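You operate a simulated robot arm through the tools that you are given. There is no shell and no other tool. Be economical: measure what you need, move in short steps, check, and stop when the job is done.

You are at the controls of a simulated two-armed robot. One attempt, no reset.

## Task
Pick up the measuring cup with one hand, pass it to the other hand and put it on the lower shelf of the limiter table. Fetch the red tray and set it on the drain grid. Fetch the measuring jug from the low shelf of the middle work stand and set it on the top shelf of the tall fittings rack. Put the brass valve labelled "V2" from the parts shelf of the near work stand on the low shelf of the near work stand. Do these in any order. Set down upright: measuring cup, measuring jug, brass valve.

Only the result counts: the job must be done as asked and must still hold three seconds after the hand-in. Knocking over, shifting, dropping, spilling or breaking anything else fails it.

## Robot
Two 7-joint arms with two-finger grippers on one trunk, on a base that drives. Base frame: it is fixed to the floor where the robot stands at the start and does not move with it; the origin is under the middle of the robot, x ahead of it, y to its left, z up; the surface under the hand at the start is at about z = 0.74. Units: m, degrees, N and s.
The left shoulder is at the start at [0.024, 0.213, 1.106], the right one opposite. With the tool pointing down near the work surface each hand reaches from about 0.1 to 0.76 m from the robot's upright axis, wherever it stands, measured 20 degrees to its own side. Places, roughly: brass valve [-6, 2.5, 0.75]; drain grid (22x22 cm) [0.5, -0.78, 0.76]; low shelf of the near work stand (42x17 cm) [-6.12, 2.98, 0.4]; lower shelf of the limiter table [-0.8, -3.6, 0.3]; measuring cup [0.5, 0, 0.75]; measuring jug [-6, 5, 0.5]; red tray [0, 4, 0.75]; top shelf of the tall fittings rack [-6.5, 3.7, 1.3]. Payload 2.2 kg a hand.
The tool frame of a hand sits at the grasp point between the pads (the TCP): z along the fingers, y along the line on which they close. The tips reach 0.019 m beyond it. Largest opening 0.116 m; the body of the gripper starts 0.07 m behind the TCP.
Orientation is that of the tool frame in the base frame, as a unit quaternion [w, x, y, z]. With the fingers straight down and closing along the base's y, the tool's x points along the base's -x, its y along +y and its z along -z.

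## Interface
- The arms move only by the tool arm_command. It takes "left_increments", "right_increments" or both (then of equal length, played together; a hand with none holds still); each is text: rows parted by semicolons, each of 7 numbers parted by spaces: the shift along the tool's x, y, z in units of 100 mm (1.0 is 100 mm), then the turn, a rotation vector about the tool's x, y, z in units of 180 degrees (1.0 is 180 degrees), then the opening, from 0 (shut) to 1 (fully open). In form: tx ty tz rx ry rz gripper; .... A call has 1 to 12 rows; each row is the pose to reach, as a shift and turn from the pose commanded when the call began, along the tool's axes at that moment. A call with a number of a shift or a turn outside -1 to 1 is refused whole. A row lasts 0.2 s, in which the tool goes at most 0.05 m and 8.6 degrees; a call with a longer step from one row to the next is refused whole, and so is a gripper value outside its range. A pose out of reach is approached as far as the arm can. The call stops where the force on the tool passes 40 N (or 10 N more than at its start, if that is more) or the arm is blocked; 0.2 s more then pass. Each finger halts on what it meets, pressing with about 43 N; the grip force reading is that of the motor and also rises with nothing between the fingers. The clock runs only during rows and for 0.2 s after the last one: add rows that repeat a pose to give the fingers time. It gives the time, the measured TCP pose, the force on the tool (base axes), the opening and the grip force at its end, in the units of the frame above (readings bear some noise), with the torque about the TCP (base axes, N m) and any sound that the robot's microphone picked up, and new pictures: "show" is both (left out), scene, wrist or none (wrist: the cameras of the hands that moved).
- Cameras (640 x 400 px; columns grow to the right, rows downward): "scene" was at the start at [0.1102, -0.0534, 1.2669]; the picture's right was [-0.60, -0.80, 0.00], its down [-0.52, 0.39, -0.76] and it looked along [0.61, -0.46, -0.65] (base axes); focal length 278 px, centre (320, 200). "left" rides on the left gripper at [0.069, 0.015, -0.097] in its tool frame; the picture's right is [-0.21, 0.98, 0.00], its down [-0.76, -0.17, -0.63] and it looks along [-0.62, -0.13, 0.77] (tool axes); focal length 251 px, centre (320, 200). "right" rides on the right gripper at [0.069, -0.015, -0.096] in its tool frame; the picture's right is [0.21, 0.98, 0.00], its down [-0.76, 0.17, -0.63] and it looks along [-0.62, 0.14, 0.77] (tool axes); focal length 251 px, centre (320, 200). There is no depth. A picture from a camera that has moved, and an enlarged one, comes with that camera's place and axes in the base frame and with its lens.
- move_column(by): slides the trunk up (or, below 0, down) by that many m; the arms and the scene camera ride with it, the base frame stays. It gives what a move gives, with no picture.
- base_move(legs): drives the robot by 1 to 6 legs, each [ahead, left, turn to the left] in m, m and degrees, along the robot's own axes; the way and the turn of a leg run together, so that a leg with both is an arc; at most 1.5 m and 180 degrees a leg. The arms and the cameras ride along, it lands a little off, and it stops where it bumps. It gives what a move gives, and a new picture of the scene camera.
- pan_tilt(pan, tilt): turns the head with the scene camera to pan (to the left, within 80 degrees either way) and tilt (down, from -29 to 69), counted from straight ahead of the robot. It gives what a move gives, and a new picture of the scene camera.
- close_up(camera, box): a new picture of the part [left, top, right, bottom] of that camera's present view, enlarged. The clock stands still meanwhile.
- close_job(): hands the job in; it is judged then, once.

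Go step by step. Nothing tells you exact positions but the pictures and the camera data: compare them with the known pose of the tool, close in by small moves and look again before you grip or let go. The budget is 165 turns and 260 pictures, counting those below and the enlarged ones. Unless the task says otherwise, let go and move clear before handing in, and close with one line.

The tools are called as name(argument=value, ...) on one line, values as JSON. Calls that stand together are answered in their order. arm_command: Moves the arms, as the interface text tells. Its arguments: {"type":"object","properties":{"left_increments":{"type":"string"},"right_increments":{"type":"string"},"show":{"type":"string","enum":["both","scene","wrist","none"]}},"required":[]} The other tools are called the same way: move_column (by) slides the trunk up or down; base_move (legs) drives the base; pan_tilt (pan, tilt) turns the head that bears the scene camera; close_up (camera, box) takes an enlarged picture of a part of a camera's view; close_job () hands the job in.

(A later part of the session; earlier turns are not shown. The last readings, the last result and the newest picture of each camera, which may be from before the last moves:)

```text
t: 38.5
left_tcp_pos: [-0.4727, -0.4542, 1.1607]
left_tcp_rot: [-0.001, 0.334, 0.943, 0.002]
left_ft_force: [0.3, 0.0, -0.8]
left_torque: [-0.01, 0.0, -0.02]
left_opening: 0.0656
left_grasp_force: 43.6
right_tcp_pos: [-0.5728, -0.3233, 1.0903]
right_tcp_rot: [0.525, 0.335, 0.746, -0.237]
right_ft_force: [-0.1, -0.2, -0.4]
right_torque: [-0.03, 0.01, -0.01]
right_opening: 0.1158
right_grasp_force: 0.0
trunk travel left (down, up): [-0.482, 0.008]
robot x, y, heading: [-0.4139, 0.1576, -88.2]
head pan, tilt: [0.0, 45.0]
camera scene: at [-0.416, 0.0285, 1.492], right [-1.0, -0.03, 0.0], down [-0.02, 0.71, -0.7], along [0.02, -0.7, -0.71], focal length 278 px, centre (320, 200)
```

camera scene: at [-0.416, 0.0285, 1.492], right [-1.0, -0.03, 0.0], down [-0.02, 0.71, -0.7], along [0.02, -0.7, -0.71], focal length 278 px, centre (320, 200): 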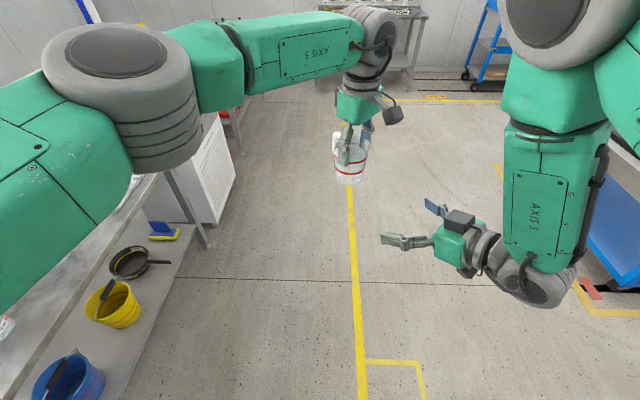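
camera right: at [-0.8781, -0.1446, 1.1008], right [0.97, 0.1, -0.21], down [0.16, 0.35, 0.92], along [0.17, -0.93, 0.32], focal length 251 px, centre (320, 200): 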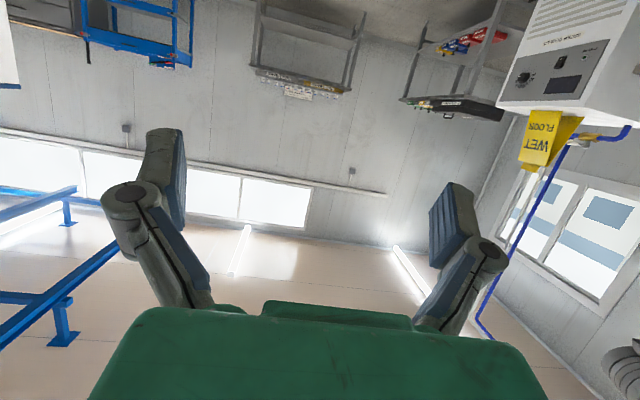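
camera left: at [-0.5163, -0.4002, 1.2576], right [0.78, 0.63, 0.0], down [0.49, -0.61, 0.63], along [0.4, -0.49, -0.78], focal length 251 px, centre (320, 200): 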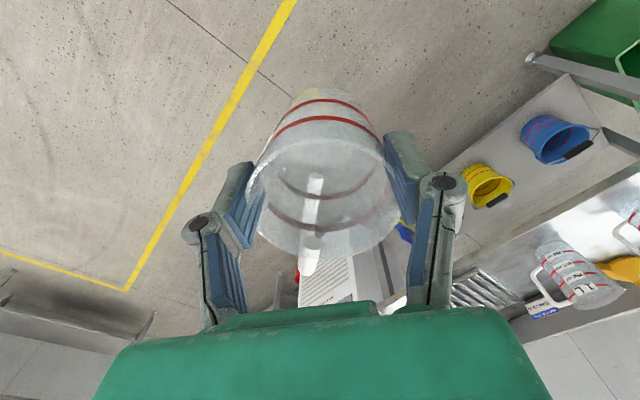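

The cup sits on the right hand's axis about 0.165 m away. I'll advance in two steps.

arm_command(right_increments="-0.3 -0.05 0.1 0 0 0 1;-0.5 -0.08 0.3 0 0 0 1;-0.55 -0.08 0.6 0 0 0 1;-0.6 -0.1 0.95 0 0 0 1;-0.6 -0.1 0.95 0 0 0 1")

```text
t: 39.7
left_tcp_pos: [-0.473, -0.4535, 1.1617]
left_tcp_rot: [-0.001, 0.334, 0.942, 0.002]
left_ft_force: [-0.5, 0.9, 0.2]
left_torque: [-0.01, 0.01, 0.0]
left_opening: 0.0658
left_grasp_force: 43.2
right_tcp_pos: [-0.513, -0.4146, 1.12]
right_tcp_rot: [0.528, 0.342, 0.739, -0.24]
right_ft_force: [-0.1, -0.2, 0.6]
right_torque: [0.03, 0.04, -0.04]
right_opening: 0.1159
right_grasp_force: 0.1
trunk travel left (down, up): [-0.482, 0.008]
robot x, y, heading: [-0.419, 0.1545, -88.4]
head pan, tilt: [0.0, 45.0]
camera scene: at [-0.4155, 0.0287, 1.4919], right [-1.0, -0.03, 0.0], down [-0.02, 0.71, -0.7], along [0.02, -0.7, -0.71], focal length 278 px, centre (320, 200)
camera right: at [-0.6005, -0.3392, 1.0853], right [0.7, 0.69, -0.2], down [-0.11, 0.37, 0.92], along [0.71, -0.62, 0.33], focal length 251 px, centre (320, 200)
```

scene: 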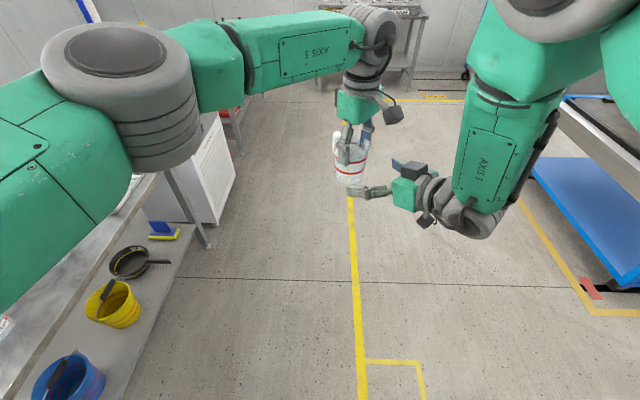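
right: 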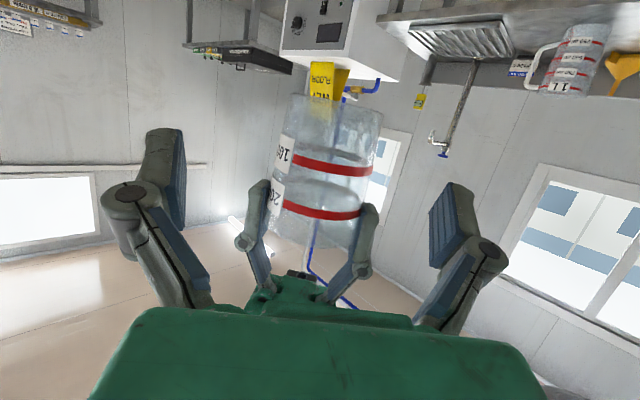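

Only about 57 mm remain. I'll finish the approach at z ≈ 1.106, below the left fingertips.

arm_command(right_increments="0.05 0.02 0.15 0 0 0 1;0 0.04 0.35 0 0 0 1;-0.04 0.04 0.57 0 0 0 1;-0.04 0.04 0.57 0 0 0 1")

close_up(camera="scene", box=[260, 80, 500, 240])

```text
t: 40.7
left_tcp_pos: [-0.4718, -0.4551, 1.1595]
left_tcp_rot: [-0.001, 0.333, 0.943, 0.002]
left_ft_force: [0.0, 0.2, -1.0]
left_torque: [0.0, -0.01, -0.01]
left_opening: 0.0657
left_grasp_force: 42.9
right_tcp_pos: [-0.4711, -0.4515, 1.1007]
right_tcp_rot: [0.526, 0.339, 0.743, -0.238]
right_ft_force: [0.4, 0.3, 0.5]
right_torque: [-0.01, -0.03, 0.01]
right_opening: 0.1157
right_grasp_force: 0.0
trunk travel left (down, up): [-0.482, 0.008]
robot x, y, heading: [-0.4176, 0.1535, -88.1]
head pan, tilt: [0.0, 45.0]
camera scene: at [-0.4152, 0.028, 1.4919], right [-1.0, -0.03, 0.0], down [-0.02, 0.71, -0.7], along [0.02, -0.7, -0.71], focal length 278 px, centre (320, 200)
camera right: at [-0.5584, -0.3756, 1.068], right [0.69, 0.7, -0.2], down [-0.1, 0.37, 0.92], along [0.72, -0.62, 0.32], focal length 251 px, centre (320, 200)
```

scene: 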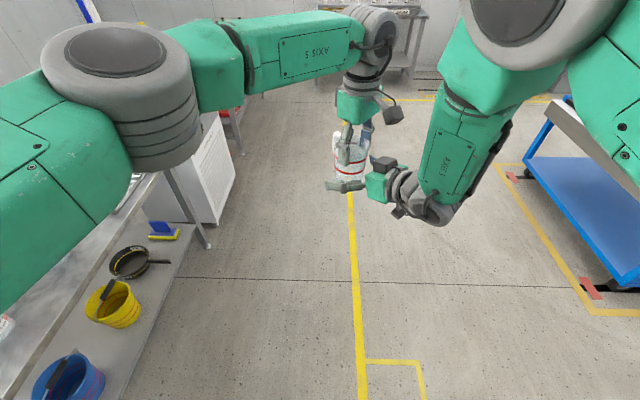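
right: 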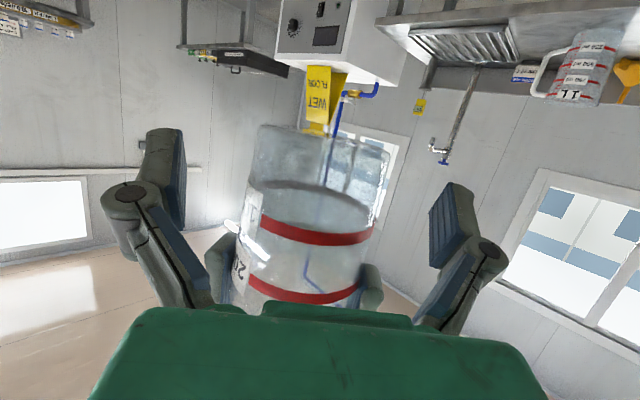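

```text
2.50 times, centred on (380, 160) of scene
camera zoom: at [-0.4152, 0.028, 1.4919], right [-1.0, -0.03, 0.0], down [-0.02, 0.71, -0.7], along [0.02, -0.7, -0.71], focal length 695 px, centre (170, 300)
```

zoom: 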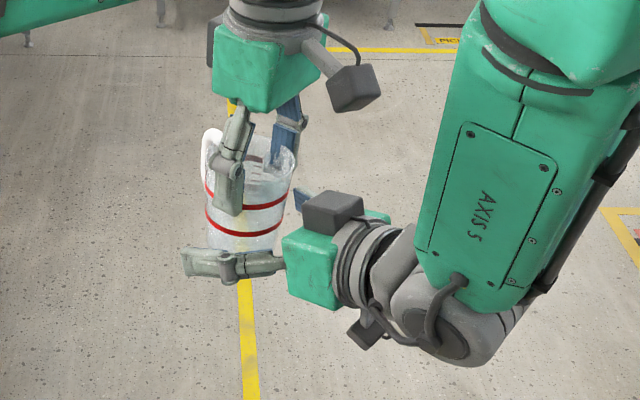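

The right fingers bracket the lower cup. I'll raise 8 mm and close.

arm_command(right_increments="-0.08 0 0 0 0 0 1;-0.08 0 0 0 0 0 0.7;-0.08 0 0 0 0 0 0.4;-0.08 0 0 0 0 0 0.2;-0.08 0 0 0 0 0 0.2;-0.08 0 0 0 0 0 0.2")

```text
t: 42.1
left_tcp_pos: [-0.4716, -0.4542, 1.1623]
left_tcp_rot: [0.0, 0.332, 0.943, 0.001]
left_ft_force: [11.8, 11.9, 20.5]
left_torque: [0.25, -0.44, -0.53]
left_opening: 0.0654
left_grasp_force: 42.9
right_tcp_pos: [-0.4696, -0.4523, 1.106]
right_tcp_rot: [0.525, 0.341, 0.743, -0.236]
right_ft_force: [-11.7, -12.6, -21.6]
right_torque: [0.52, -0.28, 0.51]
right_opening: 0.0634
right_grasp_force: 42.3
trunk travel left (down, up): [-0.482, 0.008]
robot x, y, heading: [-0.4191, 0.1531, -88.2]
head pan, tilt: [0.0, 45.0]
camera scene: at [-0.4153, 0.028, 1.4918], right [-1.0, -0.03, 0.0], down [-0.02, 0.71, -0.7], along [0.02, -0.7, -0.71], focal length 278 px, centre (320, 200)
camera right: at [-0.5571, -0.3772, 1.0736], right [0.69, 0.69, -0.2], down [-0.1, 0.36, 0.93], along [0.71, -0.62, 0.32], focal length 251 px, centre (320, 200)
```

scene: 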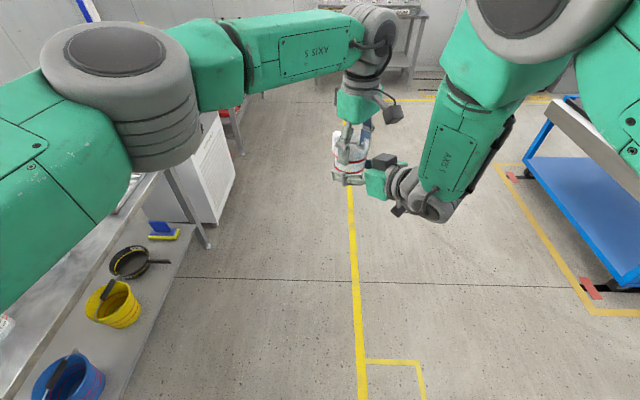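
right: 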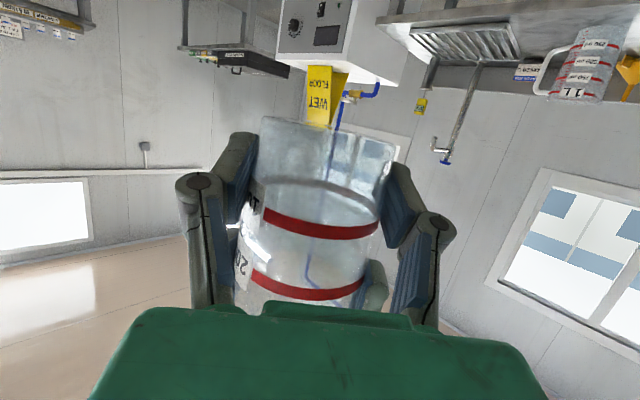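

Both hands hold the cup. Now the left hand opens and rises clear.

arm_command(left_increments="0 0 0 0 0 0 0.7;0 0 0 0 0 0 1;0 0 0 0 0 0 1;0 0 -0.2 0 0 0 1;0 0 -0.5 0 0 0 1;0 0 -0.8 0 0 0 1;0 0 -1 0 0 0 1")

```text
t: 43.7
left_tcp_pos: [-0.4703, -0.4515, 1.2611]
left_tcp_rot: [-0.002, 0.334, 0.943, 0.002]
left_ft_force: [-0.1, 0.4, 1.0]
left_torque: [0.05, 0.0, 0.04]
left_opening: 0.1159
left_grasp_force: 0.1
right_tcp_pos: [-0.4694, -0.4543, 1.109]
right_tcp_rot: [0.527, 0.34, 0.741, -0.239]
right_ft_force: [-0.1, 0.0, -0.7]
right_torque: [0.0, 0.0, 0.0]
right_opening: 0.063
right_grasp_force: 42.8
trunk travel left (down, up): [-0.482, 0.008]
robot x, y, heading: [-0.4181, 0.1551, -88.3]
head pan, tilt: [0.0, 45.0]
camera scene: at [-0.4158, 0.0285, 1.4919], right [-1.0, -0.03, 0.0], down [-0.02, 0.71, -0.7], along [0.02, -0.7, -0.71], focal length 278 px, centre (320, 200)
camera left: at [-0.5141, -0.3972, 1.3579], right [0.78, 0.62, 0.0], down [0.48, -0.61, 0.63], along [0.39, -0.49, -0.78], focal length 251 px, centre (320, 200)
```

scene: 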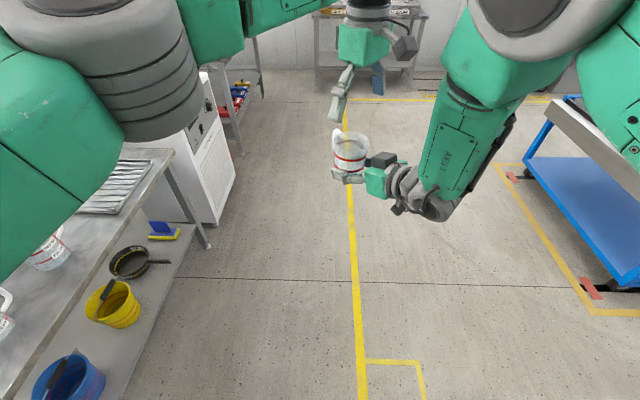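
left: 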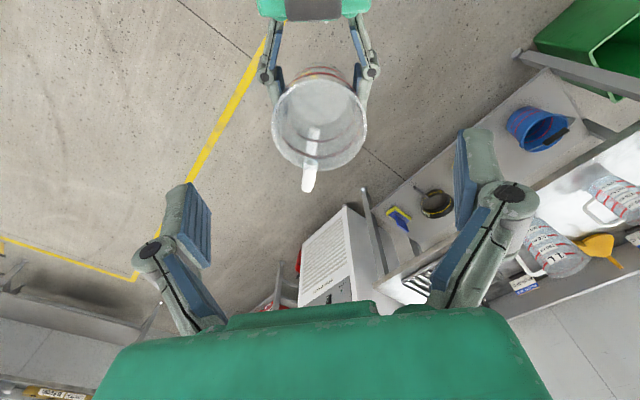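

The hand-over is done. I'll retract the left arm to its own side and turn the right hand back toward straight ahead, keeping it level.

arm_command(left_increments="-0.05 0.25 0 0 0 0.04 1;-0.1 0.5 0 0 0 0.08 1;-0.15 0.75 0 0 0 0.12 1;-0.2 1 0 0 0 0.16 1", right_increments="0 -0.2 0 0.04 0 0.014 0.2;0 -0.4 0 0.08 0 0.028 0.2;0 -0.6 0 0.12 0 0.042 0.2;0 -0.8 0 0.15 0 0.053 0.2", show="none")

arm_command(left_increments="0.1 0.25 0 0 0 0.03 1;0.2 0.5 0 0 0 0.06 1;0.3 0.75 0 0 0 0.09 1;0.4 1 0 0 0 0.11 1", show="none")

pan_tilt(pan=0, tilt=20)

close_up(camera="scene", box=[230, 120, 480, 270])

```text
t: 44.7
left_tcp_pos: [-0.3946, -0.386, 1.2584]
left_tcp_rot: [-0.001, 0.559, 0.829, 0.001]
left_ft_force: [0.2, -0.2, -0.5]
left_torque: [0.0, 0.02, 0.02]
left_opening: 0.1157
left_grasp_force: 0.2
right_tcp_pos: [-0.5353, -0.5008, 1.1126]
right_tcp_rot: [0.487, 0.443, 0.688, -0.306]
right_ft_force: [-0.2, -0.1, -1.0]
right_torque: [0.08, 0.0, 0.01]
right_opening: 0.063
right_grasp_force: 43.3
right hand out of reach, approached as far as the arm can: row 2, 3, 4
trunk travel left (down, up): [-0.482, 0.008]
robot x, y, heading: [-0.4181, 0.157, -88.3]
head pan, tilt: [0.0, 45.0]
```

```text
t: 45.7
left_tcp_pos: [-0.3149, -0.3115, 1.262]
left_tcp_rot: [-0.002, 0.693, 0.721, -0.001]
left_ft_force: [0.1, 0.0, -0.2]
left_torque: [-0.02, 0.03, -0.02]
left_opening: 0.1158
left_grasp_force: 0.0
right_tcp_pos: [-0.5328, -0.5004, 1.1134]
right_tcp_rot: [0.486, 0.443, 0.688, -0.307]
right_ft_force: [1.0, -0.2, -0.5]
right_torque: [0.0, 0.03, 0.0]
right_opening: 0.0632
right_grasp_force: 42.9
trunk travel left (down, up): [-0.482, 0.008]
robot x, y, heading: [-0.422, 0.1526, -88.0]
head pan, tilt: [0.0, 45.0]
```

```text
t: 46.6
left_tcp_pos: [-0.3169, -0.3156, 1.2616]
left_tcp_rot: [-0.002, 0.691, 0.723, 0.001]
left_ft_force: [-0.1, 0.4, 1.0]
left_torque: [-0.04, 0.0, -0.01]
left_opening: 0.1161
left_grasp_force: 0.0
right_tcp_pos: [-0.5335, -0.5022, 1.113]
right_tcp_rot: [0.486, 0.443, 0.689, -0.306]
right_ft_force: [0.4, 0.5, -0.6]
right_torque: [0.02, 0.03, 0.02]
right_opening: 0.063
right_grasp_force: 43.6
trunk travel left (down, up): [-0.482, 0.008]
robot x, y, heading: [-0.4182, 0.1561, -88.2]
head pan, tilt: [0.0, 20.0]
camera scene: at [-0.4134, 0.0162, 1.5304], right [-1.0, -0.03, 0.0], down [-0.01, 0.35, -0.94], along [0.03, -0.94, -0.35], focal length 278 px, centre (320, 200)
```

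scene: 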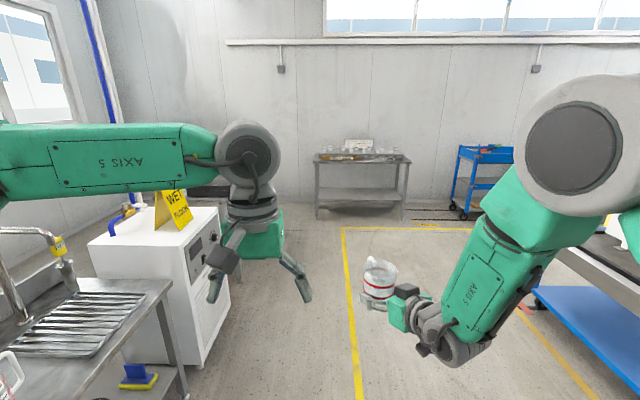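

```text
2.56 times, centred on (355, 195) of scene
camera zoom: at [-0.4134, 0.0162, 1.5304], right [-1.0, -0.03, 0.0], down [-0.01, 0.35, -0.94], along [0.03, -0.94, -0.35], focal length 712 px, centre (230, 213)
```

zoom: 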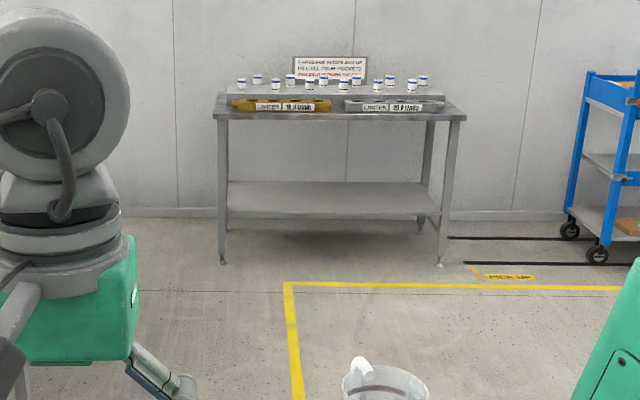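

The limiter table has front legs at y ≈ -3.36, spans x from -0.26 to -1.38, and its shelf is at z ≈ 0.28. I'll tuck the left hand back and drive toward it.

arm_command(left_increments="0.3 0 -0.3 0 0 0 1;0.6 0.1 -0.6 0 0 0 1;0.9 0.2 -0.9 0 0 0 1;1 0.5 -1 0 0 0 1", show="none")

base_move(legs=[[1.4, 0, 0], [1.0, 0, 0], [0, 0, -23]])

```text
t: 47.6
left_tcp_pos: [-0.2644, -0.2076, 1.3614]
left_tcp_rot: [-0.003, 0.693, 0.721, 0.0]
left_ft_force: [0.1, -0.3, -0.3]
left_torque: [-0.02, 0.04, 0.0]
left_opening: 0.116
left_grasp_force: 0.1
right_tcp_pos: [-0.5309, -0.499, 1.1147]
right_tcp_rot: [0.485, 0.443, 0.689, -0.307]
right_ft_force: [-0.3, 0.6, -1.0]
right_torque: [-0.01, -0.01, -0.01]
right_opening: 0.0629
right_grasp_force: 43.0
trunk travel left (down, up): [-0.482, 0.008]
robot x, y, heading: [-0.4231, 0.1522, -88.0]
head pan, tilt: [0.0, 20.0]
```

```text
t: 60.5
left_tcp_pos: [-0.3851, -2.6407, 1.3624]
left_tcp_rot: [-0.003, 0.829, 0.56, 0.0]
left_ft_force: [0.0, 0.1, 0.1]
left_torque: [0.0, 0.0, 0.02]
left_opening: 0.116
left_grasp_force: 0.1
right_tcp_pos: [-0.7465, -2.7977, 1.1132]
right_tcp_rot: [0.41, 0.577, 0.58, -0.403]
right_ft_force: [0.5, -0.4, -0.7]
right_torque: [-0.01, 0.02, -0.01]
right_opening: 0.0618
right_grasp_force: 42.6
trunk travel left (down, up): [-0.482, 0.008]
robot x, y, heading: [-0.3736, -2.2485, -112.6]
head pan, tilt: [0.0, 20.0]
camera scene: at [-0.4236, -2.3748, 1.5306], right [-0.92, 0.38, 0.0], down [0.13, 0.32, -0.94], along [-0.36, -0.87, -0.35], focal length 278 px, centre (320, 200)
```

scene: 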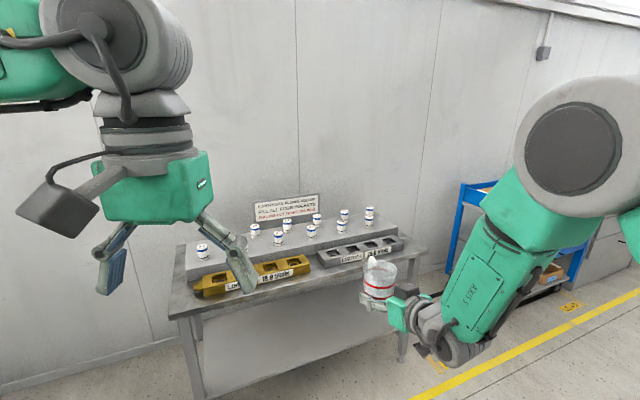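

The right hand now points straight at the table at (-0.747, -2.798). I'll lower the trunk, then the arm, here in free space.

move_column(by=-0.47)

arm_command(right_increments="0.2 0 0 0 0 0 0.2;0.4 0 0.1 0 0 0 0.2;0.6 0 0.15 0 0 0 0.2;0.8 0 0.25 0 0 0 0.2;0.94 0 0.33 0 0 0 0.2", show="none")

arm_command(right_increments="0.2 0 0 0 0 0 0.2;0.4 0 0.1 0 0 0 0.2;0.6 0 0.15 0 0 0 0.2;0.8 0 0.25 0 0 0 0.2;0.94 0 0.33 0 0 0 0.2", show="both")

```text
refused: -0.47 is not a number from -0.4 to 0.4
```

```text
t: 61.8
left_tcp_pos: [-0.3848, -2.6368, 1.3621]
left_tcp_rot: [-0.002, 0.828, 0.56, 0.0]
left_ft_force: [-0.5, 0.6, 0.9]
left_torque: [-0.01, -0.03, 0.01]
left_opening: 0.1156
left_grasp_force: 0.1
right_tcp_pos: [-0.7543, -2.7931, 1.0158]
right_tcp_rot: [0.414, 0.576, 0.582, -0.398]
right_ft_force: [-0.5, -0.3, -0.1]
right_torque: [0.01, -0.03, -0.01]
right_opening: 0.0617
right_grasp_force: 42.6
right hand out of reach, approached as far as the arm can: row 3, 4, 5
trunk travel left (down, up): [-0.482, 0.008]
robot x, y, heading: [-0.3759, -2.2451, -112.6]
head pan, tilt: [0.0, 20.0]
```

```text
t: 63.0
left_tcp_pos: [-0.3844, -2.6371, 1.3622]
left_tcp_rot: [-0.001, 0.829, 0.56, 0.0]
left_ft_force: [0.2, -0.3, -0.1]
left_torque: [-0.01, 0.0, 0.0]
left_opening: 0.116
left_grasp_force: 0.0
right_tcp_pos: [-0.7618, -2.7941, 0.9147]
right_tcp_rot: [0.415, 0.576, 0.581, -0.399]
right_ft_force: [0.2, 0.8, 0.1]
right_torque: [-0.02, -0.01, 0.02]
right_opening: 0.0617
right_grasp_force: 43.4
right hand out of reach, approached as far as the arm can: row 1, 2, 3, 4, 5
trunk travel left (down, up): [-0.482, 0.008]
robot x, y, heading: [-0.3733, -2.2482, -112.7]
head pan, tilt: [0.0, 20.0]
camera scene: at [-0.4266, -2.3748, 1.5305], right [-0.92, 0.38, 0.0], down [0.13, 0.32, -0.94], along [-0.36, -0.87, -0.35], focal length 278 px, centre (320, 200)
camera right: at [-0.7799, -2.6813, 0.8837], right [0.98, 0.09, -0.19], down [0.15, 0.34, 0.93], along [0.15, -0.94, 0.32], focal length 251 px, centre (320, 200)
```

scene: 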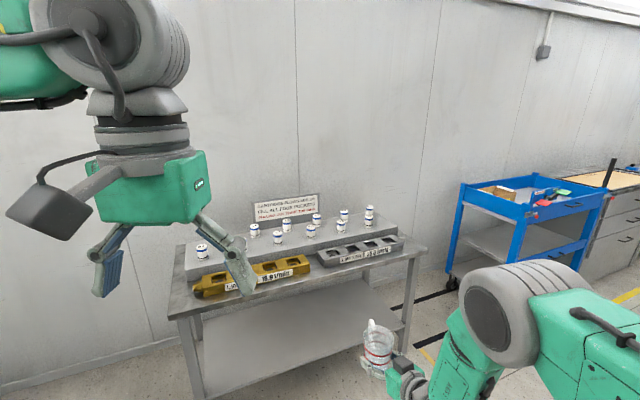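
right: 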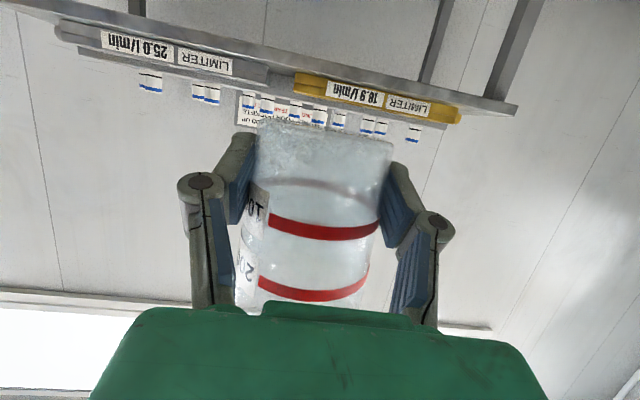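

The arm went down well to z = 0.915. Next I'll lower the trunk by 0.4 and check.

move_column(by=-0.4)

pan_tilt(pan=0, tilt=35)

close_up(camera="scene", box=[240, 150, 560, 370])

```text
t: 66.8
left_tcp_pos: [-0.3859, -2.635, 0.964]
left_tcp_rot: [-0.001, 0.829, 0.559, -0.001]
left_ft_force: [0.2, -0.1, 0.6]
left_torque: [0.01, 0.0, -0.01]
left_opening: 0.116
left_grasp_force: 0.1
right_tcp_pos: [-0.762, -2.7938, 0.5161]
right_tcp_rot: [0.414, 0.576, 0.58, -0.4]
right_ft_force: [0.6, -0.7, -0.4]
right_torque: [0.01, 0.0, 0.0]
right_opening: 0.0611
right_grasp_force: 43.0
trunk travel left (down, up): [-0.082, 0.408]
robot x, y, heading: [-0.3762, -2.2443, -112.6]
head pan, tilt: [0.0, 20.0]
```

```text
t: 67.5
left_tcp_pos: [-0.3848, -2.6351, 0.9636]
left_tcp_rot: [-0.002, 0.829, 0.559, -0.001]
left_ft_force: [0.1, -0.8, 0.3]
left_torque: [0.01, 0.0, -0.02]
left_opening: 0.1161
left_grasp_force: 0.1
right_tcp_pos: [-0.762, -2.7938, 0.5147]
right_tcp_rot: [0.414, 0.576, 0.581, -0.399]
right_ft_force: [0.0, -0.5, -0.5]
right_torque: [-0.01, -0.03, -0.01]
right_opening: 0.0609
right_grasp_force: 43.0
trunk travel left (down, up): [-0.082, 0.408]
robot x, y, heading: [-0.3735, -2.2482, -112.4]
head pan, tilt: [0.0, 35.0]
camera scene: at [-0.4238, -2.3676, 1.1068], right [-0.92, 0.38, 0.0], down [0.22, 0.53, -0.82], along [-0.31, -0.75, -0.58], focal length 278 px, centre (320, 200)
```

scene: 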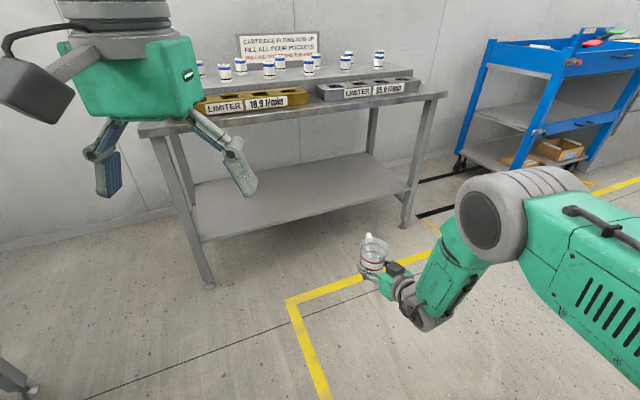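

```text
1.82 times, centred on (400, 260) of scene
camera zoom: at [-0.4238, -2.3676, 1.1068], right [-0.92, 0.38, 0.0], down [0.22, 0.53, -0.82], along [-0.31, -0.75, -0.58], focal length 505 px, centre (174, 91)
```

zoom: 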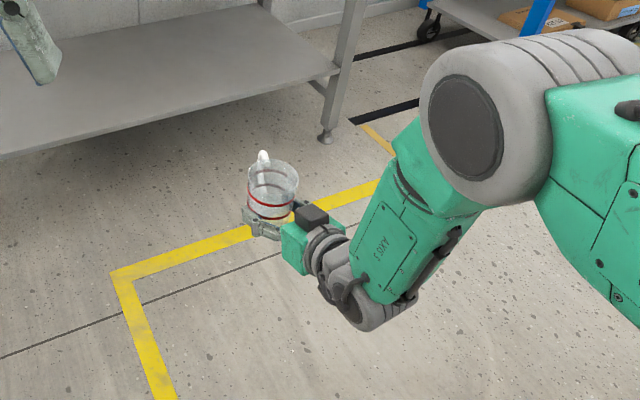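

The opening is shrinking slowly, so the cup may be creeping in the grip. I'll check the right wrist view.

close_up(camera="right", box=[120, 60, 520, 310])

```text
1.60 times, centred on (320, 185) of right
camera zoom: at [-0.7798, -2.6806, 0.4843], right [0.98, 0.09, -0.19], down [0.15, 0.34, 0.93], along [0.15, -0.94, 0.32], focal length 402 px, centre (320, 224)
```

zoom: 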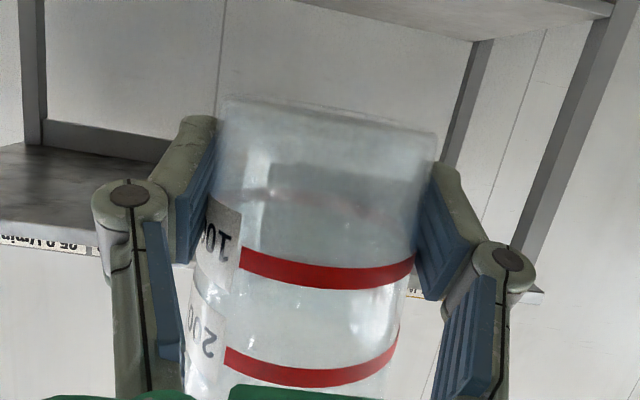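

The cup looks upright and well held. The shelf top is at z ≈ 0.278 with its edge at y ≈ -3.35. I'll lower to z ≈ 0.36 and drive in most of the way.

move_column(by=-0.075)

arm_command(right_increments="0.2 0 0 0 0 0 0.2;0.4 0 0.1 0 0 0 0.2;0.6 0 0.15 0 0 0 0.2;0.75 0 0.27 0 0 0 0.2", show="none")

base_move(legs=[[0.4, 0.17, 0]])

```text
t: 68.7
left_tcp_pos: [-0.3839, -2.6348, 0.8868]
left_tcp_rot: [-0.001, 0.829, 0.559, -0.001]
left_ft_force: [0.2, 0.7, 0.2]
left_torque: [0.02, 0.0, -0.02]
left_opening: 0.1162
left_grasp_force: 0.1
right_tcp_pos: [-0.7615, -2.7942, 0.4414]
right_tcp_rot: [0.414, 0.576, 0.581, -0.399]
right_ft_force: [-0.6, 0.1, -0.4]
right_torque: [0.04, -0.01, 0.02]
right_opening: 0.0608
right_grasp_force: 43.0
trunk travel left (down, up): [-0.007, 0.483]
robot x, y, heading: [-0.3757, -2.2488, -112.6]
head pan, tilt: [0.0, 35.0]
```

```text
t: 69.7
left_tcp_pos: [-0.3849, -2.6354, 0.8876]
left_tcp_rot: [-0.001, 0.829, 0.56, 0.0]
left_ft_force: [0.6, 0.0, -0.2]
left_torque: [0.03, -0.01, -0.01]
left_opening: 0.1162
left_grasp_force: 0.0
right_tcp_pos: [-0.7614, -2.7952, 0.3601]
right_tcp_rot: [0.415, 0.576, 0.581, -0.399]
right_ft_force: [-0.1, -0.2, -0.7]
right_torque: [0.02, 0.01, 0.01]
right_opening: 0.0604
right_grasp_force: 42.8
trunk travel left (down, up): [-0.007, 0.483]
robot x, y, heading: [-0.3717, -2.2409, -112.8]
head pan, tilt: [0.0, 35.0]
```

```text
t: 72.3
left_tcp_pos: [-0.3803, -3.0766, 0.8865]
left_tcp_rot: [0.0, 0.826, 0.564, 0.0]
left_ft_force: [0.1, 0.0, 0.6]
left_torque: [0.04, 0.0, 0.02]
left_opening: 0.1159
left_grasp_force: 0.0
right_tcp_pos: [-0.7518, -3.2388, 0.3592]
right_tcp_rot: [0.417, 0.574, 0.583, -0.397]
right_ft_force: [-0.2, 1.0, -0.9]
right_torque: [-0.03, -0.02, 0.0]
right_opening: 0.0599
right_grasp_force: 43.3
trunk travel left (down, up): [-0.007, 0.483]
robot x, y, heading: [-0.3744, -2.6881, -112.0]
head pan, tilt: [0.0, 35.0]
camera scene: at [-0.4207, -2.8081, 1.0317], right [-0.93, 0.38, 0.0], down [0.22, 0.53, -0.82], along [-0.31, -0.76, -0.58], focal length 278 px, centre (320, 200)
```

scene: 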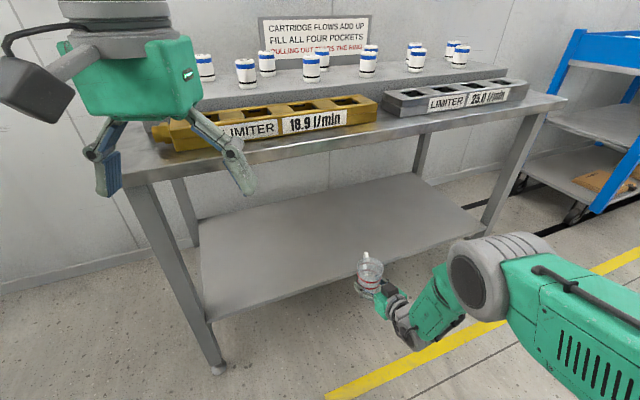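

Hand at (-0.752, -3.239, 0.359). I'll do the final drive-in, about 0.17 m, so the cup sits above the shelf's front strip.

base_move(legs=[[0.158, 0.064, 0]])

close_up(camera="scene", box=[200, 180, 480, 360])

close_up(camera="right", box=[0, 0, 640, 400])

```text
t: 73.8
left_tcp_pos: [-0.3787, -3.2411, 0.8892]
left_tcp_rot: [0.0, 0.827, 0.562, -0.002]
left_ft_force: [0.2, -0.4, 0.3]
left_torque: [0.01, -0.01, 0.02]
left_opening: 0.1161
left_grasp_force: 0.0
right_tcp_pos: [-0.753, -3.4054, 0.3606]
right_tcp_rot: [0.417, 0.573, 0.582, -0.398]
right_ft_force: [0.0, -0.5, 0.2]
right_torque: [0.0, 0.02, 0.0]
right_opening: 0.06
right_grasp_force: 43.1
trunk travel left (down, up): [-0.007, 0.483]
robot x, y, heading: [-0.3693, -2.854, -112.1]
head pan, tilt: [0.0, 35.0]
camera scene: at [-0.4202, -2.9761, 1.0316], right [-0.93, 0.38, 0.0], down [0.22, 0.53, -0.82], along [-0.31, -0.76, -0.58], focal length 278 px, centre (320, 200)
```

scene: 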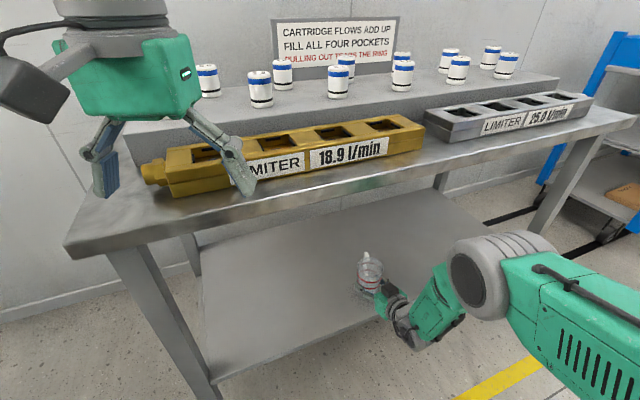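

```text
2.22 times, centred on (340, 270) of scene
camera zoom: at [-0.4202, -2.9761, 1.0316], right [-0.93, 0.38, 0.0], down [0.22, 0.53, -0.82], along [-0.31, -0.76, -0.58], focal length 618 px, centre (276, 44)
```

zoom: 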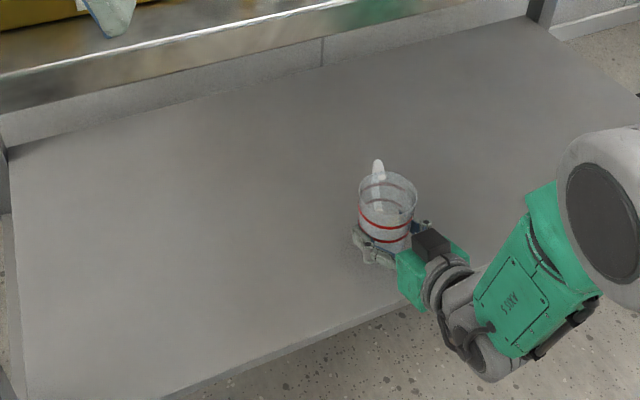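

```text
1.00 times, centred on (320, 200) of right (not enlarged: the box is as wide or as high as the picture)
camera zoom: at [-0.7718, -3.2924, 0.3286], right [0.98, 0.1, -0.19], down [0.14, 0.35, 0.93], along [0.15, -0.93, 0.32], focal length 251 px, centre (320, 200)
```

zoom: 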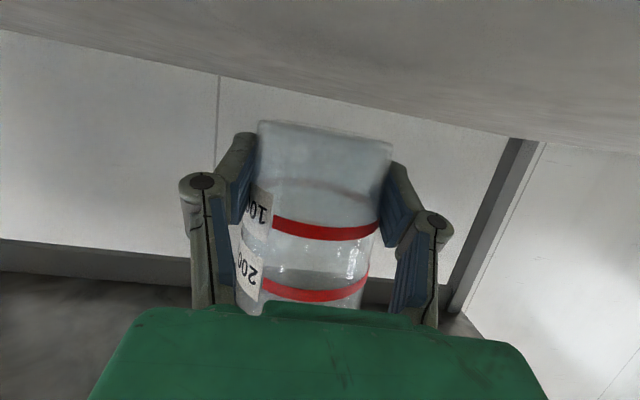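

The cup is over the shelf. I'll lower gently, watching force.

arm_command(right_increments="0.09 0 0.034 0 0 0 0.2;0.19 0 0.067 0 0 0 0.2;0.28 0 0.1 0 0 0 0.2;0.38 0 0.134 0 0 0 0.2;0.42 0 0.15 0 0 0 0.2", show="none")

close_up(camera="scene", box=[300, 220, 460, 320])

```text
t: 75.0
left_tcp_pos: [-0.375, -3.2376, 0.8919]
left_tcp_rot: [0.001, 0.827, 0.563, -0.004]
left_ft_force: [-0.1, -0.9, 0.4]
left_torque: [0.02, -0.02, -0.02]
left_opening: 0.116
left_grasp_force: 0.0
right_tcp_pos: [-0.7528, -3.4067, 0.3257]
right_tcp_rot: [0.419, 0.57, 0.58, -0.404]
right_ft_force: [-2.7, 5.5, 25.2]
right_torque: [0.29, -0.43, 0.15]
right_opening: 0.0599
right_grasp_force: 42.6
trunk travel left (down, up): [-0.007, 0.483]
robot x, y, heading: [-0.3704, -2.8563, -112.2]
head pan, tilt: [0.0, 35.0]
```

```text
4.00 times, centred on (380, 270) of scene
camera zoom: at [-0.4165, -2.9732, 1.0326], right [-0.93, 0.38, 0.0], down [0.22, 0.53, -0.82], along [-0.31, -0.76, -0.57], focal length 1112 px, centre (80, -80)
```

zoom: 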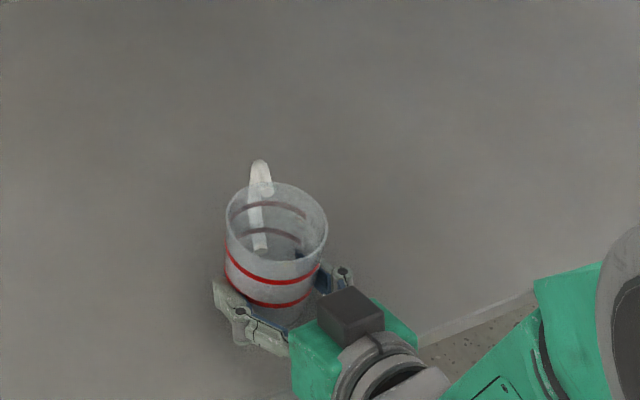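

Contact came at z = 0.326 with little torque, so the cup stands on the shelf. I'll ease the load slightly and open.

arm_command(right_increments="-0.06 0 -0.02 0 0 0 0.2;-0.06 0 -0.02 0 0 0 0.5;-0.06 0 -0.02 0 0 0 0.7;-0.06 0 -0.02 0 0 0 1;-0.06 0 -0.02 0 0 0 1;-0.06 0 -0.02 0 0 0 1", show="wrist")

close_up(camera="scene", box=[300, 220, 460, 320])

```text
t: 76.4
left_tcp_pos: [-0.3752, -3.2394, 0.89]
left_tcp_rot: [0.001, 0.827, 0.562, -0.004]
left_ft_force: [0.5, 0.6, -0.3]
left_torque: [0.01, 0.01, 0.02]
left_opening: 0.1161
left_grasp_force: 0.1
right_tcp_pos: [-0.7535, -3.4056, 0.3263]
right_tcp_rot: [0.416, 0.573, 0.581, -0.401]
right_ft_force: [0.1, -0.7, 0.3]
right_torque: [0.01, 0.0, 0.03]
right_opening: 0.1161
right_grasp_force: 0.0
trunk travel left (down, up): [-0.007, 0.483]
robot x, y, heading: [-0.3696, -2.8587, -112.1]
head pan, tilt: [0.0, 35.0]
camera right: at [-0.7706, -3.2927, 0.2935], right [0.98, 0.1, -0.19], down [0.15, 0.35, 0.93], along [0.16, -0.93, 0.33], focal length 251 px, centre (320, 200)
```

right: 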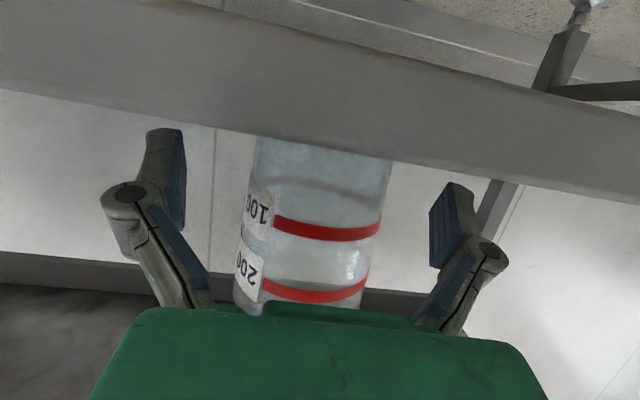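

```text
4.00 times, centred on (380, 270) of scene
camera zoom: at [-0.4183, -2.9762, 1.0317], right [-0.93, 0.38, 0.0], down [0.22, 0.53, -0.82], along [-0.31, -0.76, -0.58], focal length 1112 px, centre (80, -80)
```

zoom: 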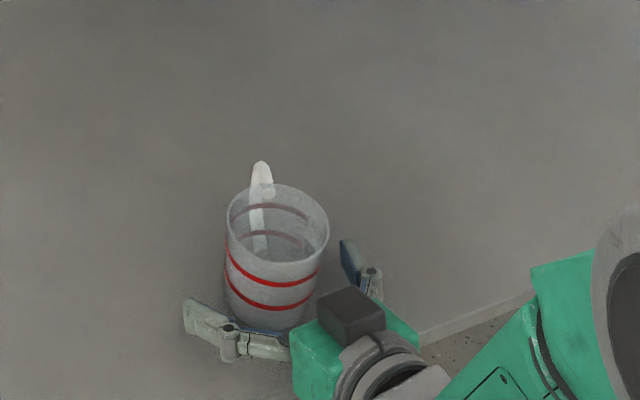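

The cup stands upright on the shelf. I'll back straight out and check.

base_move(legs=[[-0.28, -0.113, 0], [-0.3, -0.12, 0]])

close_up(camera="scene", box=[180, 130, 480, 320])

```text
t: 80.2
left_tcp_pos: [-0.3797, -2.6175, 0.891]
left_tcp_rot: [0.001, 0.826, 0.564, -0.003]
left_ft_force: [0.2, -0.1, 0.5]
left_torque: [-0.01, -0.04, 0.02]
left_opening: 0.116
left_grasp_force: 0.2
right_tcp_pos: [-0.7534, -2.7852, 0.3258]
right_tcp_rot: [0.418, 0.571, 0.583, -0.399]
right_ft_force: [0.3, -0.2, 0.2]
right_torque: [-0.03, 0.04, 0.02]
right_opening: 0.1161
right_grasp_force: 0.1
trunk travel left (down, up): [-0.007, 0.483]
robot x, y, heading: [-0.3757, -2.2345, -112.1]
head pan, tilt: [0.0, 35.0]
camera scene: at [-0.4235, -2.3542, 1.0318], right [-0.93, 0.37, 0.0], down [0.22, 0.53, -0.82], along [-0.31, -0.76, -0.58], focal length 278 px, centre (320, 200)
```

scene: 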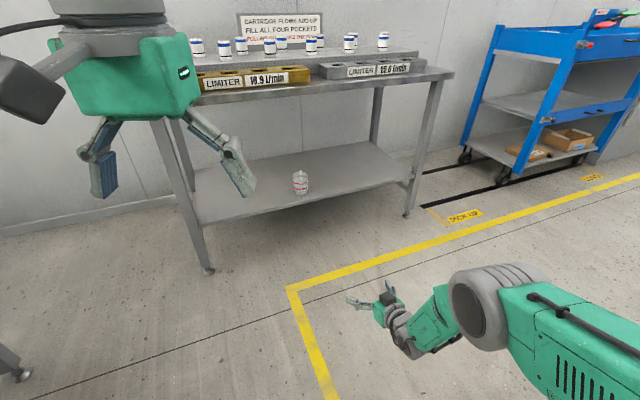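

```text
2.11 times, centred on (330, 225) of scene
camera zoom: at [-0.4235, -2.3542, 1.0318], right [-0.93, 0.37, 0.0], down [0.22, 0.53, -0.82], along [-0.31, -0.76, -0.58], focal length 585 px, centre (299, 147)
```

zoom: 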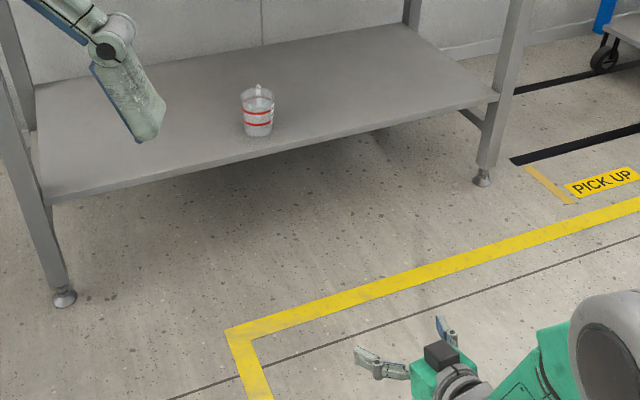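

The cup is correctly placed. Next I'll raise the trunk, fold the right hand back to pointing down, and head for the red tray near (0, 4).

move_column(by=0.3)

arm_command(right_increments="-0.2 0 -0.1 0 0.043 0 1;-0.4 -0.05 -0.2 0 0.086 0 1;-0.6 -0.1 -0.3 0 0.129 0 1;-0.8 -0.15 -0.4 0 0.172 0 1;-1 -0.2 -0.5 0 0.215 0 1;-1 -0.2 -0.6 0 0.258 0 1;-1 -0.2 -0.7 0 0.301 0 1;-1 -0.2 -0.8 0 0.344 0 1;-1 -0.2 -0.8 0 0.389 0 1", show="none")

base_move(legs=[[-0.4, 0, 0], [0, 0, -158], [1.2, 0, 0], [1.2, 0, 0]])

```text
t: 83.2
left_tcp_pos: [-0.3775, -2.6153, 1.1905]
left_tcp_rot: [0.002, 0.826, 0.564, -0.006]
left_ft_force: [-0.2, -0.1, -0.6]
left_torque: [0.0, -0.03, -0.02]
left_opening: 0.116
left_grasp_force: 0.1
right_tcp_pos: [-0.7544, -2.7855, 0.6281]
right_tcp_rot: [0.417, 0.571, 0.583, -0.4]
right_ft_force: [0.0, -0.8, 0.2]
right_torque: [-0.02, 0.04, 0.04]
right_opening: 0.1161
right_grasp_force: 0.1
trunk travel left (down, up): [-0.307, 0.183]
robot x, y, heading: [-0.375, -2.2348, -111.9]
head pan, tilt: [0.0, 35.0]
```

```text
t: 85.2
left_tcp_pos: [-0.3749, -2.6181, 1.1898]
left_tcp_rot: [-0.001, 0.826, 0.564, -0.006]
left_ft_force: [0.6, 0.3, -0.3]
left_torque: [0.01, 0.01, -0.01]
left_opening: 0.1156
left_grasp_force: 0.1
right_tcp_pos: [-0.7733, -2.7457, 0.7497]
right_tcp_rot: [0.008, 0.697, 0.717, 0.0]
right_ft_force: [-0.3, 0.5, -0.1]
right_torque: [0.04, -0.01, -0.01]
right_opening: 0.1161
right_grasp_force: 0.1
right hand out of reach, approached as far as the arm can: row 6
trunk travel left (down, up): [-0.307, 0.183]
robot x, y, heading: [-0.3758, -2.2379, -111.9]
head pan, tilt: [0.0, 35.0]
```

```text
t: 105.7
left_tcp_pos: [-0.0991, 0.8857, 1.1915]
left_tcp_rot: [0.004, -0.68, 0.733, 0.002]
left_ft_force: [-1.1, 0.9, 0.1]
left_torque: [-0.03, -0.01, 0.03]
left_opening: 0.1158
left_grasp_force: 0.2
right_tcp_pos: [0.2417, 1.125, 0.7501]
right_tcp_rot: [0.0, 0.812, -0.584, -0.008]
right_ft_force: [0.4, 0.1, 0.1]
right_torque: [-0.02, -0.01, 0.0]
right_opening: 0.1162
right_grasp_force: 0.0
trunk travel left (down, up): [-0.307, 0.183]
robot x, y, heading: [0.0076, 0.5204, 84.9]
head pan, tilt: [0.0, 35.0]
camera scene: at [0.0184, 0.6524, 1.3317], right [1.0, -0.09, 0.0], down [-0.05, -0.58, -0.82], along [0.07, 0.81, -0.58], focal length 278 px, centre (320, 200)
```

scene: 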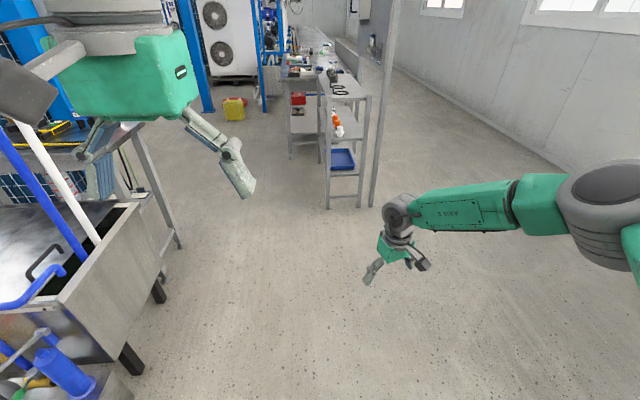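

The robot is at (0.01, 0.52) heading 85°, with shelving ahead on the right. I'll raise the hands clear, look ahead, and check the bench behind.

pan_tilt(pan=0, tilt=20)

close_up(camera="scene", box=[200, 20, 460, 220])

pan_tilt(pan=-80, tilt=30)

```text
t: 106.5
left_tcp_pos: [-0.1013, 0.8822, 1.1931]
left_tcp_rot: [0.005, -0.68, 0.733, 0.004]
left_ft_force: [-0.3, 0.3, -1.1]
left_torque: [-0.02, 0.02, 0.02]
left_opening: 0.1163
left_grasp_force: 0.0
right_tcp_pos: [0.242, 1.1218, 0.7507]
right_tcp_rot: [-0.001, 0.812, -0.583, -0.009]
right_ft_force: [-0.1, 1.2, -0.5]
right_torque: [-0.02, 0.01, 0.0]
right_opening: 0.1162
right_grasp_force: 0.2
trunk travel left (down, up): [-0.307, 0.183]
robot x, y, heading: [0.0082, 0.5219, 84.9]
head pan, tilt: [0.0, 20.0]
camera scene: at [0.0188, 0.6572, 1.3555], right [1.0, -0.09, 0.0], down [-0.03, -0.35, -0.94], along [0.08, 0.93, -0.35], focal length 278 px, centre (320, 200)
```

scene: 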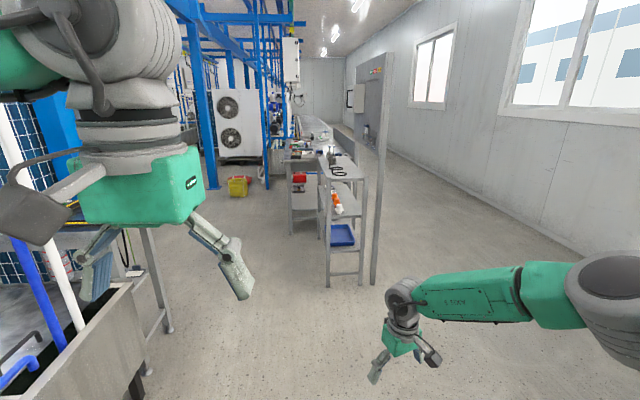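

```text
2.00 times, centred on (330, 120) of scene
camera zoom: at [0.0188, 0.6572, 1.3555], right [1.0, -0.09, 0.0], down [-0.03, -0.35, -0.94], along [0.08, 0.93, -0.35], focal length 556 px, centre (300, 360)
```

zoom: 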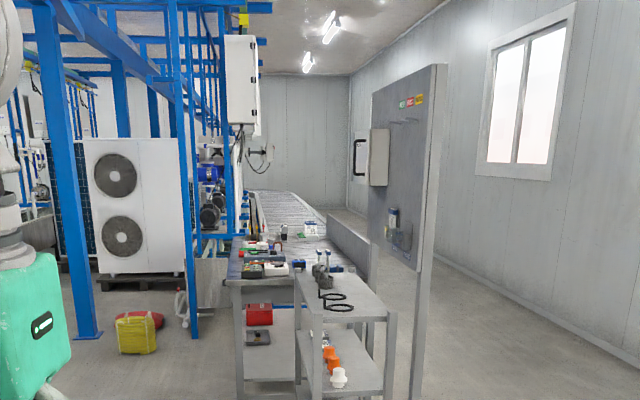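

```text
t: 108.0
left_tcp_pos: [-0.1017, 0.8814, 1.1937]
left_tcp_rot: [0.005, -0.681, 0.733, 0.005]
left_ft_force: [-0.1, 0.4, 0.4]
left_torque: [0.0, 0.0, 0.0]
left_opening: 0.116
left_grasp_force: 0.1
right_tcp_pos: [0.2426, 1.1228, 0.7516]
right_tcp_rot: [0.0, 0.812, -0.583, -0.009]
right_ft_force: [0.6, -0.1, -0.3]
right_torque: [0.01, 0.03, 0.0]
right_opening: 0.1161
right_grasp_force: 0.0
trunk travel left (down, up): [-0.307, 0.183]
robot x, y, heading: [0.0059, 0.5198, 84.8]
head pan, tilt: [-80.0, 30.0]
camera scene: at [0.1009, 0.5725, 1.3399], right [0.09, -1.0, 0.0], down [-0.5, -0.05, -0.87], along [0.86, 0.07, -0.5], focal length 278 px, centre (320, 200)
```

scene: 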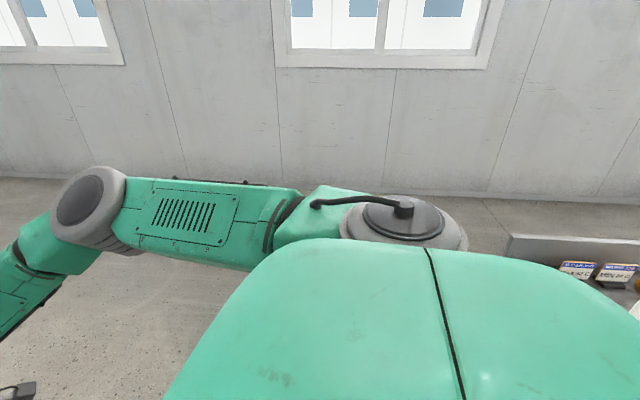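

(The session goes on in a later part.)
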